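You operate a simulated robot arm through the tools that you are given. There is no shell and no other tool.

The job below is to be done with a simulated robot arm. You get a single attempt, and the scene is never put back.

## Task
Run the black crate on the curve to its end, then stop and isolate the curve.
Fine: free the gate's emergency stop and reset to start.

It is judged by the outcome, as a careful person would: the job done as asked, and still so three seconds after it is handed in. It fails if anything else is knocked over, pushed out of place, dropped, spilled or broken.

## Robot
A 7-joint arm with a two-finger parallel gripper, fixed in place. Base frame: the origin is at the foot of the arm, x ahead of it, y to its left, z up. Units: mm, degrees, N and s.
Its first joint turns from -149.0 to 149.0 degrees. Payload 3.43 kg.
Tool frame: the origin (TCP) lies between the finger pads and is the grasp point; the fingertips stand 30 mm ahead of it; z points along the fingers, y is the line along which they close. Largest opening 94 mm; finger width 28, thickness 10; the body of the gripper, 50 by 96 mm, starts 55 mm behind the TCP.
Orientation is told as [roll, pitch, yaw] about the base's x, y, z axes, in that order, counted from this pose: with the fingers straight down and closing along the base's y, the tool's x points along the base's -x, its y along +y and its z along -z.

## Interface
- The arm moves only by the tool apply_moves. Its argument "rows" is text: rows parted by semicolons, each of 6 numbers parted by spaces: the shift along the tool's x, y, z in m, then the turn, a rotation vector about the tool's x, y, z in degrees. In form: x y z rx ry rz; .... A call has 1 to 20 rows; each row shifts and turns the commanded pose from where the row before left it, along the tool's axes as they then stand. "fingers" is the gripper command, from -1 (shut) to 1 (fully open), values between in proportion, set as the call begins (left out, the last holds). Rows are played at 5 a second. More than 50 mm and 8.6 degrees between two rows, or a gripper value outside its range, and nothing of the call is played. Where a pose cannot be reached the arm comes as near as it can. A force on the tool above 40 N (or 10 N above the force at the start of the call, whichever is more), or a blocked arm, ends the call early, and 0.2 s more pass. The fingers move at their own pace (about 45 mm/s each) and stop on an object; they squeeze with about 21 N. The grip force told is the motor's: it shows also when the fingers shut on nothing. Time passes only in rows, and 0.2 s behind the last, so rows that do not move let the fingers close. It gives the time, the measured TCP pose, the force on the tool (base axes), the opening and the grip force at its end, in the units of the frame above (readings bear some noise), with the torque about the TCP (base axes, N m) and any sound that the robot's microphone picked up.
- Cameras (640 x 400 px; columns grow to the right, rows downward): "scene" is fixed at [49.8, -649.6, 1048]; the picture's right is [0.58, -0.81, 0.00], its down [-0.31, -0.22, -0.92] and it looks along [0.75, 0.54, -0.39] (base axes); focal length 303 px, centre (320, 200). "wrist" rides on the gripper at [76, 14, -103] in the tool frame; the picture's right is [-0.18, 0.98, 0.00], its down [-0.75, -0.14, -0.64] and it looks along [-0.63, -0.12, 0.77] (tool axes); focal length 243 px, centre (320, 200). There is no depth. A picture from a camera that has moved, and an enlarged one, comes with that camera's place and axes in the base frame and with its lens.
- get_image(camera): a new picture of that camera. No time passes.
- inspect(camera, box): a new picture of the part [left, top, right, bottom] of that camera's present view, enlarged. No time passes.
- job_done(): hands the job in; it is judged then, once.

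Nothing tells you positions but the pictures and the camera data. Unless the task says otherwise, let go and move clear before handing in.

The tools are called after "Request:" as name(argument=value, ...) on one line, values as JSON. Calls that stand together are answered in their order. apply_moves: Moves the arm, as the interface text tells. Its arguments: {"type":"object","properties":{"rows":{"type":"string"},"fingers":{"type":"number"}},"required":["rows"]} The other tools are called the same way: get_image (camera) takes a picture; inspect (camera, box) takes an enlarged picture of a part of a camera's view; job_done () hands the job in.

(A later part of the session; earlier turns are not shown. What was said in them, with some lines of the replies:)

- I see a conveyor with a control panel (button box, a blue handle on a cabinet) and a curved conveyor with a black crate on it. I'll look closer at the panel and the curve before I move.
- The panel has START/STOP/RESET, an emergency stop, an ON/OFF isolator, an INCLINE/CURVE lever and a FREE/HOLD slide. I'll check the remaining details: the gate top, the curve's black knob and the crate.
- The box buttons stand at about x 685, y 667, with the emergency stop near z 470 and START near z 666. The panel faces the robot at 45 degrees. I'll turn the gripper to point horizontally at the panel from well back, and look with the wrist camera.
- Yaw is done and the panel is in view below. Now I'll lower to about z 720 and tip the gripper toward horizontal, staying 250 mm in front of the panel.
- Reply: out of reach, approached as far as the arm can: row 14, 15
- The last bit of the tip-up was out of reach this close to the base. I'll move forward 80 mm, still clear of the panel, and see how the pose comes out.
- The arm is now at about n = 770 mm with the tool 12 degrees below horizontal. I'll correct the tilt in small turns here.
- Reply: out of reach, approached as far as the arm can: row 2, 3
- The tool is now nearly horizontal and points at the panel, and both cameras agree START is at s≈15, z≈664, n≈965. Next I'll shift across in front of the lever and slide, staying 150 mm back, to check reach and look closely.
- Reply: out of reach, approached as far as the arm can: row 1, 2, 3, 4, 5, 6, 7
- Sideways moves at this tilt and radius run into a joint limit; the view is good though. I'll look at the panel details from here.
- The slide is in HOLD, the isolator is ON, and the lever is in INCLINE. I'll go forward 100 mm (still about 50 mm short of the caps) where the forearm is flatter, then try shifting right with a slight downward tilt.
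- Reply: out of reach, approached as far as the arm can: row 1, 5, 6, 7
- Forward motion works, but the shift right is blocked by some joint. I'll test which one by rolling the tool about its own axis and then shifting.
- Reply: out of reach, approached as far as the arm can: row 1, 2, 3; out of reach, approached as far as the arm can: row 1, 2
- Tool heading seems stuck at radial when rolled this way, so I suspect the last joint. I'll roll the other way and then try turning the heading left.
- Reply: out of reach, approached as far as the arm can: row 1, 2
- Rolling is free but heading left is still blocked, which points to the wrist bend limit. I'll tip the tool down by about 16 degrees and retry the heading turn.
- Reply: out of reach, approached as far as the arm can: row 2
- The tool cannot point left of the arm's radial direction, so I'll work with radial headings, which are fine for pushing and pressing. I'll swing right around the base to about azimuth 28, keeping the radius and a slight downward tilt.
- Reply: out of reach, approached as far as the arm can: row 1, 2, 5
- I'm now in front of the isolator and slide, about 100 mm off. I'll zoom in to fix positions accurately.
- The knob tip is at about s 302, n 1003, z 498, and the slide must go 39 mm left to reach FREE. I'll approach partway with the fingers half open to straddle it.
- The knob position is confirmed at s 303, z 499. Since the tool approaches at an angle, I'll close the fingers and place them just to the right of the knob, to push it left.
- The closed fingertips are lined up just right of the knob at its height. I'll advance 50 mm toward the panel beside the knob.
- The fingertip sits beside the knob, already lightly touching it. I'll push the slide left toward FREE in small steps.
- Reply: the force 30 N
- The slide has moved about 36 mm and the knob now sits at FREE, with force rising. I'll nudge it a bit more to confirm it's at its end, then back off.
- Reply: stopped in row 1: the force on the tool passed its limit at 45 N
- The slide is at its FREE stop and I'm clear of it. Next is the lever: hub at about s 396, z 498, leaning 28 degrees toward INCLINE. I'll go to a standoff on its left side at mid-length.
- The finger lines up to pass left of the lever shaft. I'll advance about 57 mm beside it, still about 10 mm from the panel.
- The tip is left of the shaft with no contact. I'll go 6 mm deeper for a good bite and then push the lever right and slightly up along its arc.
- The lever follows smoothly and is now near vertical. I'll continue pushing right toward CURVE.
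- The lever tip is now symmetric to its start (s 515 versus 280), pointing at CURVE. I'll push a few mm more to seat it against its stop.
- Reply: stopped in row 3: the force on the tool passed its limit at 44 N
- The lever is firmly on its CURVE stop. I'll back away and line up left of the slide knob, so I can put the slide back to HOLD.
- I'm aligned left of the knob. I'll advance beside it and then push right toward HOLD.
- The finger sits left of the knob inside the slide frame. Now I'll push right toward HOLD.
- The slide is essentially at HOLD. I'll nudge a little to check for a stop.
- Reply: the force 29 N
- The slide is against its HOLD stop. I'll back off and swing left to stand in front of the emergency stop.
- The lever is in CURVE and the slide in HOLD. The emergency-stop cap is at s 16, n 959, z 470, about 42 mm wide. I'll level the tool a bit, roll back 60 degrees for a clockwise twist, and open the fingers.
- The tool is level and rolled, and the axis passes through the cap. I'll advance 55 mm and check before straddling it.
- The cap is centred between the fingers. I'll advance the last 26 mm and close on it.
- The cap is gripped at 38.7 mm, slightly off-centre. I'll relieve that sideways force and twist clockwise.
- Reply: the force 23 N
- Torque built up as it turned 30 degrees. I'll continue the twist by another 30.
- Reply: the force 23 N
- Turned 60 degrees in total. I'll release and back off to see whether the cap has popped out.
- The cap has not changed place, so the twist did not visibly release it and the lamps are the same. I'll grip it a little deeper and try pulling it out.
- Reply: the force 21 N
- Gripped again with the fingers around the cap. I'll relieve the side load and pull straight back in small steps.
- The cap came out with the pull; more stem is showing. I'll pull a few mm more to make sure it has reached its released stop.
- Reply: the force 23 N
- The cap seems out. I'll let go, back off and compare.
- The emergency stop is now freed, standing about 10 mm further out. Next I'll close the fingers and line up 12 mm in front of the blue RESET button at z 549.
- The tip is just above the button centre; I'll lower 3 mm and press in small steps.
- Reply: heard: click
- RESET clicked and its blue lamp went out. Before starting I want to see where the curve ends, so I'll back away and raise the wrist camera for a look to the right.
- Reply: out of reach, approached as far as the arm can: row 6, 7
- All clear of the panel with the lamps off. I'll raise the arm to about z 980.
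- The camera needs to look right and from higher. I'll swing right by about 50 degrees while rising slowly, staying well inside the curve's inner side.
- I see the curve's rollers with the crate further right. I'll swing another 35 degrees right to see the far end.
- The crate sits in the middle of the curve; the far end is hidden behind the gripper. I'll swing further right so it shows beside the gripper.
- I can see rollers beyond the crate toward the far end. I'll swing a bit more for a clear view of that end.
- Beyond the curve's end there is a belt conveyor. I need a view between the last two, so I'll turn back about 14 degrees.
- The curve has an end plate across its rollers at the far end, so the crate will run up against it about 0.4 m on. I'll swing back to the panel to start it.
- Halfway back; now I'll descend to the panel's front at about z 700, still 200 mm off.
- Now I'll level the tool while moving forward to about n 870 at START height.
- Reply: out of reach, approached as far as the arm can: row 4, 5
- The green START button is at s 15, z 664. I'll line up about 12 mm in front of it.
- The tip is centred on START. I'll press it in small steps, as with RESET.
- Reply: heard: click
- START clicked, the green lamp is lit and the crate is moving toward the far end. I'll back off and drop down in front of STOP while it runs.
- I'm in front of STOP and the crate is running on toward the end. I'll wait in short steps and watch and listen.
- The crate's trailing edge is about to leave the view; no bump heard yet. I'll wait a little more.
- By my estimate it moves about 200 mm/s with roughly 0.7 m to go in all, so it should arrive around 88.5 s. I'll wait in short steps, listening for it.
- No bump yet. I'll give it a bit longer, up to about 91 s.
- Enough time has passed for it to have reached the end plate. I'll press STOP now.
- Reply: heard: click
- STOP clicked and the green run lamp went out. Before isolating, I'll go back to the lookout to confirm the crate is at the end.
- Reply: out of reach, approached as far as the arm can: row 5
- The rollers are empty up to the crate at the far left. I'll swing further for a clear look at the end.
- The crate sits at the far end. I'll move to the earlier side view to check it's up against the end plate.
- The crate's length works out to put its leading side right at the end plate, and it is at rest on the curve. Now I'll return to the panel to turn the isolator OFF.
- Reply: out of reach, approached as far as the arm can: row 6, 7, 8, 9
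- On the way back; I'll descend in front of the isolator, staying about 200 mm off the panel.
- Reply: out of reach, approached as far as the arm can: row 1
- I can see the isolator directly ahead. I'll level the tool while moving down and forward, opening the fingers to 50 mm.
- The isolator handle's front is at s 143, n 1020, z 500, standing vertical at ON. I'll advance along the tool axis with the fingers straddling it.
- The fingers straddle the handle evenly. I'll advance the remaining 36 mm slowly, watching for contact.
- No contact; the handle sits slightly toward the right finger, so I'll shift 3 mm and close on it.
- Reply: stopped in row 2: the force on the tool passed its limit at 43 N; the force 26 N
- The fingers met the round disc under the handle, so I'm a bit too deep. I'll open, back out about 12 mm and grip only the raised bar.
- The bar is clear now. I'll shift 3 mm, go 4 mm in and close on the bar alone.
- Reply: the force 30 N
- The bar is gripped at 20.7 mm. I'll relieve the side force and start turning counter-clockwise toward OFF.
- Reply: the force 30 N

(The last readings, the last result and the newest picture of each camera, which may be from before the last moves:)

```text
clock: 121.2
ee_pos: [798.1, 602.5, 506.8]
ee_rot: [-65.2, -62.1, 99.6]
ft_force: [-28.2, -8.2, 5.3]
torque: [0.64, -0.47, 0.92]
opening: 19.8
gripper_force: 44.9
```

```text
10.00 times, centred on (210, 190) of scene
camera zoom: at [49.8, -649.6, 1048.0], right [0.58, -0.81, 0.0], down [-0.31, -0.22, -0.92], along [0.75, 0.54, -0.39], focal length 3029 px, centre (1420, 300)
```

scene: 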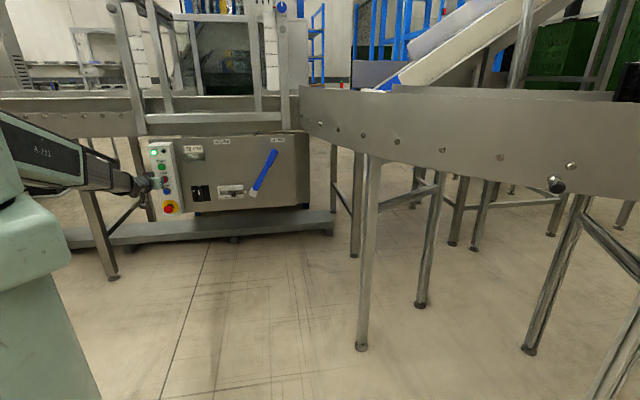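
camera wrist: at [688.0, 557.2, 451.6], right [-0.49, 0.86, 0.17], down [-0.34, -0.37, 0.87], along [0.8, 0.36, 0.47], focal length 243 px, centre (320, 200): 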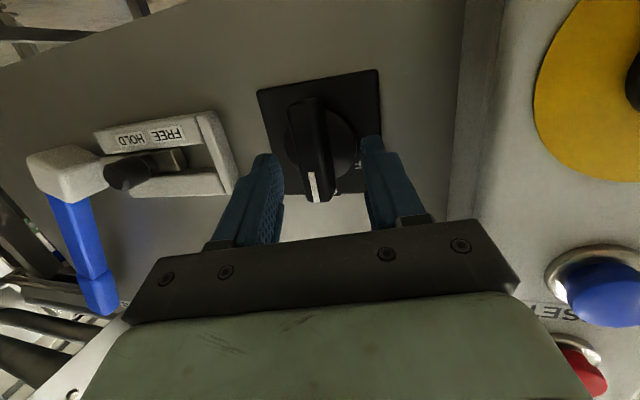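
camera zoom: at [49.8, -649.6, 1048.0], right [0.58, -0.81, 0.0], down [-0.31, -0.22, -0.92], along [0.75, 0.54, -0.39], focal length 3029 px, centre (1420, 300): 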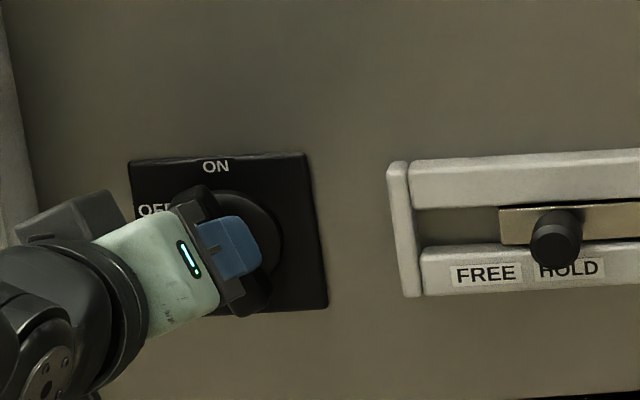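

The handle is turning with the gripper. I'll ease outward 2 mm to relieve pressure and continue the turn.

Request:
apply_moves(rows="0 0 -0.002 0 0 -3;0 0 -0.001 0 0 -5;0 0 0 0 0 -5;0 0 0 0 0 -5;0 0 0 0 0 -5")

Request:
inspect(camera="wrist", box=[220, 60, 420, 185])

Request:
inspect(camera="scene", box=[185, 170, 235, 210])

```text
clock: 122.4
ee_pos: [797.3, 603.0, 506.1]
ee_rot: [-75.3, -40.5, 111.9]
ft_force: [6.2, 27.6, 2.4]
torque: [0.27, -0.22, 0.86]
opening: 18.5
gripper_force: 45.0
```

```text
3.20 times, centred on (320, 122) of wrist
camera zoom: at [727.7, 503.2, 465.7], right [-0.52, 0.61, -0.6], down [-0.68, 0.13, 0.72], along [0.52, 0.78, 0.35], focal length 776 px, centre (320, 448)
```

zoom: 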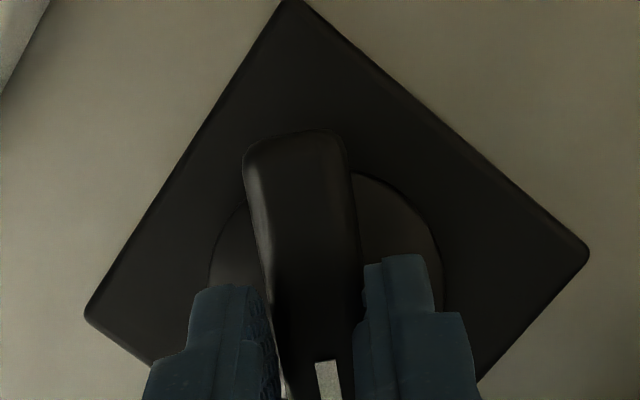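

```text
10.00 times, centred on (210, 190) of scene
camera zoom: at [49.8, -649.6, 1048.0], right [0.58, -0.81, 0.0], down [-0.31, -0.22, -0.92], along [0.75, 0.54, -0.39], focal length 3029 px, centre (1420, 300)
```

zoom: 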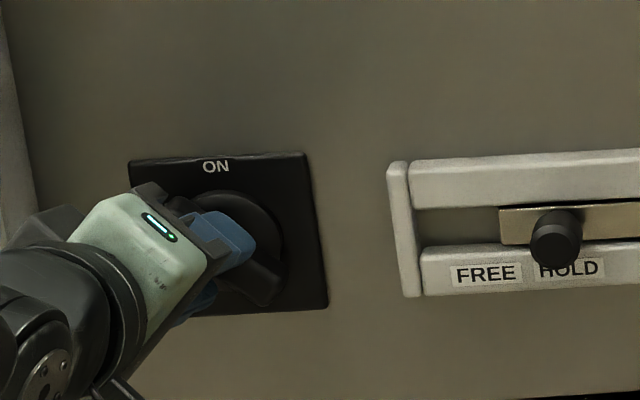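

About 48 degrees turned, bar still well gripped. I'll continue.

Request:
apply_moves(rows="0 0 0.001 0 0 -4;0 0 0 0 0 -5;0 0 0 0 0 -5;0 0 0 0 0 -5;0 0 0 0 0 -5")

Request:
inspect(camera="wrist", box=[220, 60, 420, 185])

Request:
inspect(camera="scene", box=[185, 170, 235, 210])

```text
clock: 123.6
ee_pos: [797.5, 601.1, 505.6]
ee_rot: [-78.1, -17.1, 118.0]
ft_force: [-5.4, 20.9, -6.5]
torque: [-0.06, 0.13, -0.36]
opening: 19.6
gripper_force: 45.0
```

```text
3.20 times, centred on (320, 122) of wrist
camera zoom: at [742.4, 486.6, 489.7], right [-0.39, 0.31, -0.87], down [-0.83, 0.28, 0.48], along [0.39, 0.91, 0.14], focal length 776 px, centre (320, 448)
```

zoom: 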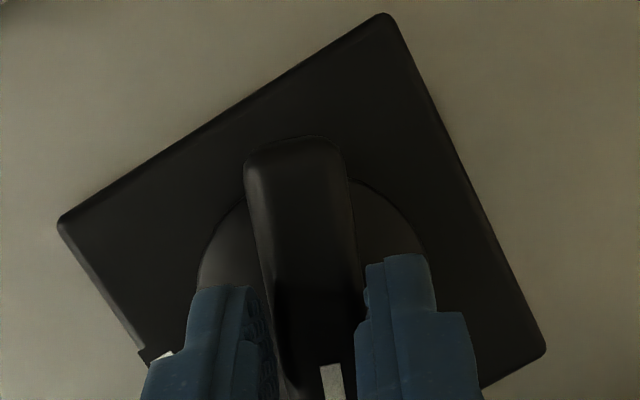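

```text
10.00 times, centred on (210, 190) of scene
camera zoom: at [49.8, -649.6, 1048.0], right [0.58, -0.81, 0.0], down [-0.31, -0.22, -0.92], along [0.75, 0.54, -0.39], focal length 3029 px, centre (1420, 300)
```

zoom: 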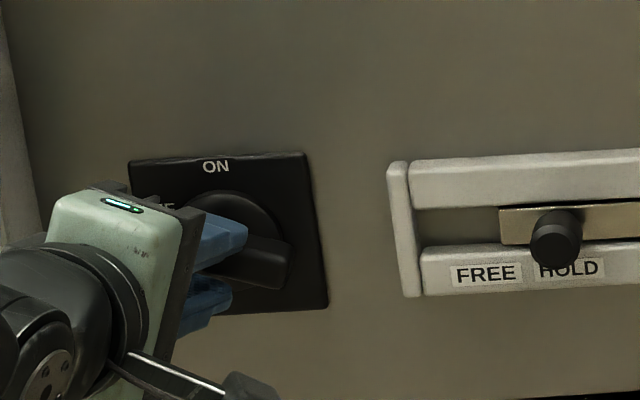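

About 72 degrees turned. I'll complete the turn to the stop.

Request:
apply_moves(rows="0 0 0 0 0 -5;0 0 0 0 0 -5;0 0 0 0 0 -5;0 0 0 0 0 -4")

Request:
inspect(camera="wrist", box=[220, 60, 420, 185])

Request:
inspect(camera="scene", box=[185, 170, 235, 210])

```text
clock: 124.6
ee_pos: [798.2, 602.3, 505.7]
ee_rot: [-78.7, 1.5, 121.7]
ft_force: [-4.8, 2.2, -13.4]
torque: [-0.12, 0.25, -0.97]
opening: 20.0
gripper_force: 44.9
```

```text
3.20 times, centred on (320, 122) of wrist
camera zoom: at [750.9, 481.8, 513.6], right [-0.25, 0.03, -0.97], down [-0.91, 0.33, 0.24], along [0.33, 0.94, -0.05], focal length 776 px, centre (320, 448)
```

zoom: 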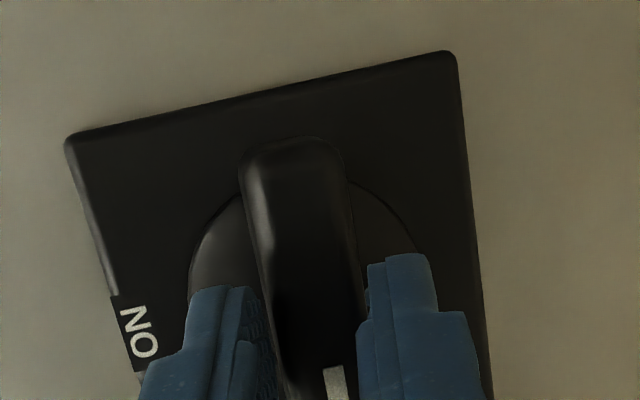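

```text
10.00 times, centred on (210, 190) of scene
camera zoom: at [49.8, -649.6, 1048.0], right [0.58, -0.81, 0.0], down [-0.31, -0.22, -0.92], along [0.75, 0.54, -0.39], focal length 3029 px, centre (1420, 300)
```

zoom: 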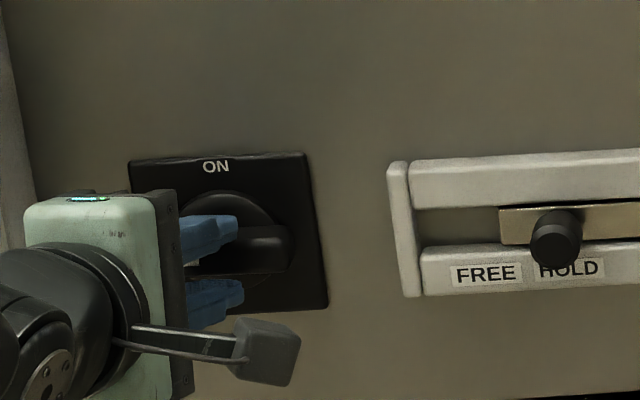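

The handle now lies horizontal with its mark toward OFF. I'll nudge a few degrees to be sure it's at its stop, then release and back off.

Request:
apply_moves(rows="0 0 0 0 0 -3;0 0 0 0 0 -3")

Request:
apply_moves(rows="0 0 0 0 0 0;0 0 0 0 0 0;0 0 0 0 0 0;0 0 -0.02 0 0 0;0 0 -0.03 0 0 0;0 0 -0.04 0 0 0;0 0 0 0 0 0", fingers=0.06)

Request:
get_image(camera="wrist")

Request:
inspect(camera="scene", box=[140, 130, 300, 230])

Request:
inspect(camera="scene", box=[185, 170, 235, 210])

```text
clock: 125.2
ee_pos: [796.9, 600.5, 506.6]
ee_rot: [-78.6, 7.3, 123.0]
ft_force: [-7.0, -4.6, -16.0]
torque: [-0.05, 0.42, -1.25]
opening: 20.2
gripper_force: 45.1
```

```text
clock: 126.8
ee_pos: [723.8, 555.0, 524.3]
ee_rot: [-78.7, 7.4, 123.0]
ft_force: [0.1, -1.0, -0.4]
torque: [-0.01, 0.02, 0.0]
opening: 49.7
gripper_force: 0.1
```

```text
taken
camera wrist: at [678.1, 436.3, 539.0], right [-0.19, -0.06, -0.98], down [-0.93, 0.33, 0.17], along [0.31, 0.94, -0.12], focal length 243 px, centre (320, 200)
```

wrist: 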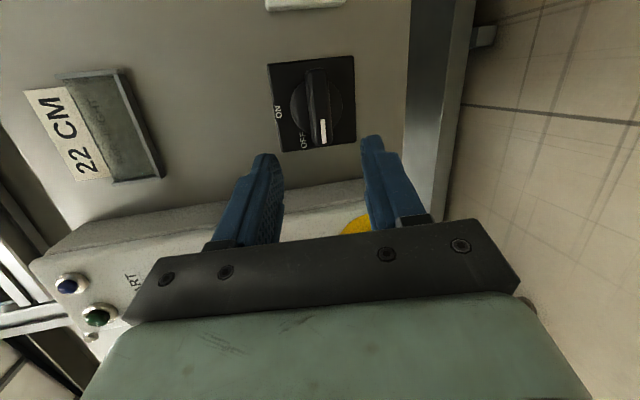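

```text
4.00 times, centred on (220, 180) of scene
camera zoom: at [49.8, -649.6, 1048.0], right [0.58, -0.81, 0.0], down [-0.31, -0.22, -0.92], along [0.75, 0.54, -0.39], focal length 1212 px, centre (720, 280)
```

zoom: 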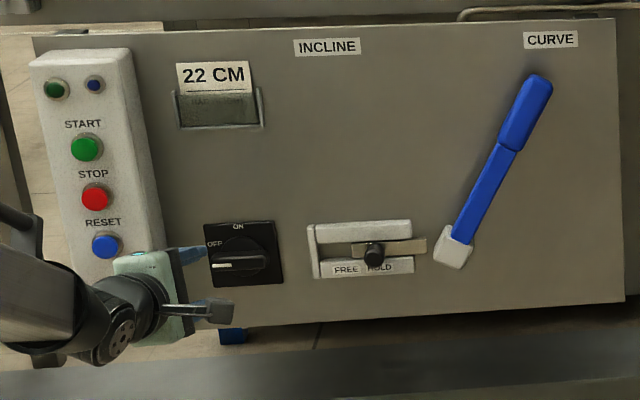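

```text
10.00 times, centred on (210, 190) of scene
camera zoom: at [49.8, -649.6, 1048.0], right [0.58, -0.81, 0.0], down [-0.31, -0.22, -0.92], along [0.75, 0.54, -0.39], focal length 3029 px, centre (1420, 300)
```

zoom: 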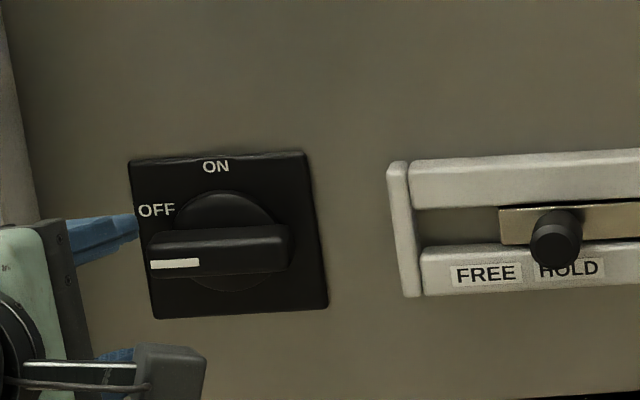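

The isolator is at OFF, the lever at CURVE, the slide at HOLD and the lamps are out. I'll back well away and check that the emergency stop and crate are unchanged.

Request:
apply_moves(rows="0 0 -0.04 0 0 0;0 0 -0.04 0 0 0;0 0 -0.03 0 0 5;0 0 0 0 0 7;0 0 0 0 0 7;0 0 0 0 0 7;0 0 0 0 0 7;0 0 0 0 0 7;0 0 0 0 0 7;0 0 0 0 0 0")

Request:
inspect(camera="scene", box=[140, 130, 300, 230])

Request:
get_image(camera="wrist")

Request:
get_image(camera="scene")

```text
clock: 129.0
ee_pos: [630.5, 498.2, 547.0]
ee_rot: [-75.5, -38.7, 112.3]
ft_force: [0.1, 0.4, 0.3]
torque: [0.01, 0.0, 0.03]
opening: 49.7
gripper_force: 0.3
```

```text
4.00 times, centred on (220, 180) of scene
camera zoom: at [49.8, -649.6, 1048.0], right [0.58, -0.81, 0.0], down [-0.31, -0.22, -0.92], along [0.75, 0.54, -0.39], focal length 1212 px, centre (720, 280)
```

zoom: 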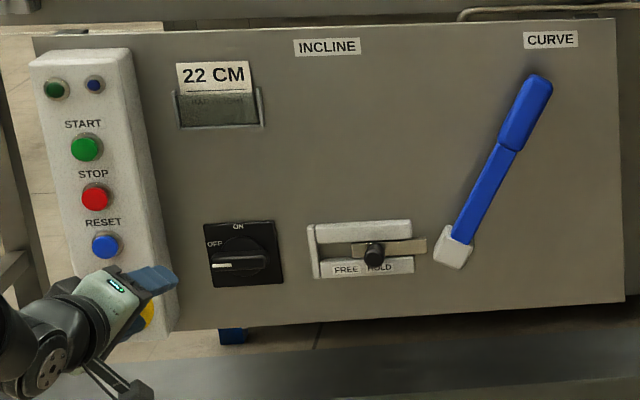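

```text
taken
camera wrist: at [561.8, 397.4, 507.2], right [-0.51, 0.59, -0.63], down [-0.7, 0.15, 0.7], along [0.51, 0.79, 0.33], focal length 243 px, centre (320, 200)
```

wrist: 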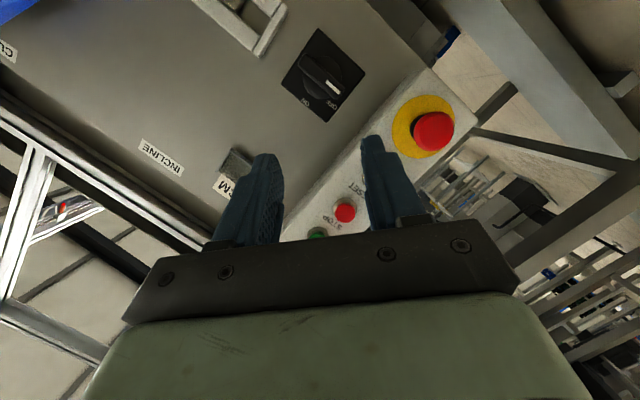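

```text
taken
```

scene: 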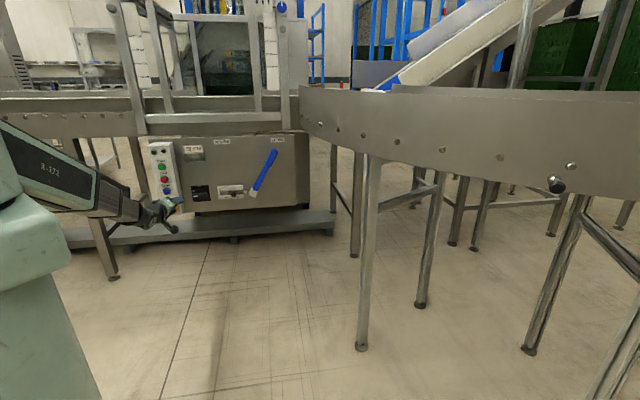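

Everything reads as wanted: the crate is at the end plate, the drive is stopped and the isolator is OFF. The emergency stop is still free, the lever is held in CURVE, and the gripper is empty and clear of the panel. I'll hand in the job.

Request:
job_done()

```text
The job is handed in.
```

I ran the black crate along the curve to its far end, then stopped the curve and turned its isolator to OFF. I've handed the job in.

- **Emergency stop:** twisting it did nothing, but pulling it out freed it. RESET then clicked and its blue lamp went out.
- **Lever:** it was set to INCLINE, so I slid the catch to FREE, moved the lever to CURVE and put the catch back to HOLD.
- **Run:** START lit the green lamp and the crate moved off. I heard no bump, so I pressed STOP about seven seconds after START, by my estimate of when it should have arrived.
- **Crate position:** I checked with the wrist camera before isolating. The crate stood at rest at the far end of the curve. It hides the end plate, so I worked out from its length that it is against the plate rather than seeing the contact.
- **As left:** both lamps are out and the emergency stop is still free. The lever is held in CURVE, and the gripper is empty and clear of the panel. I saw nothing else moved.
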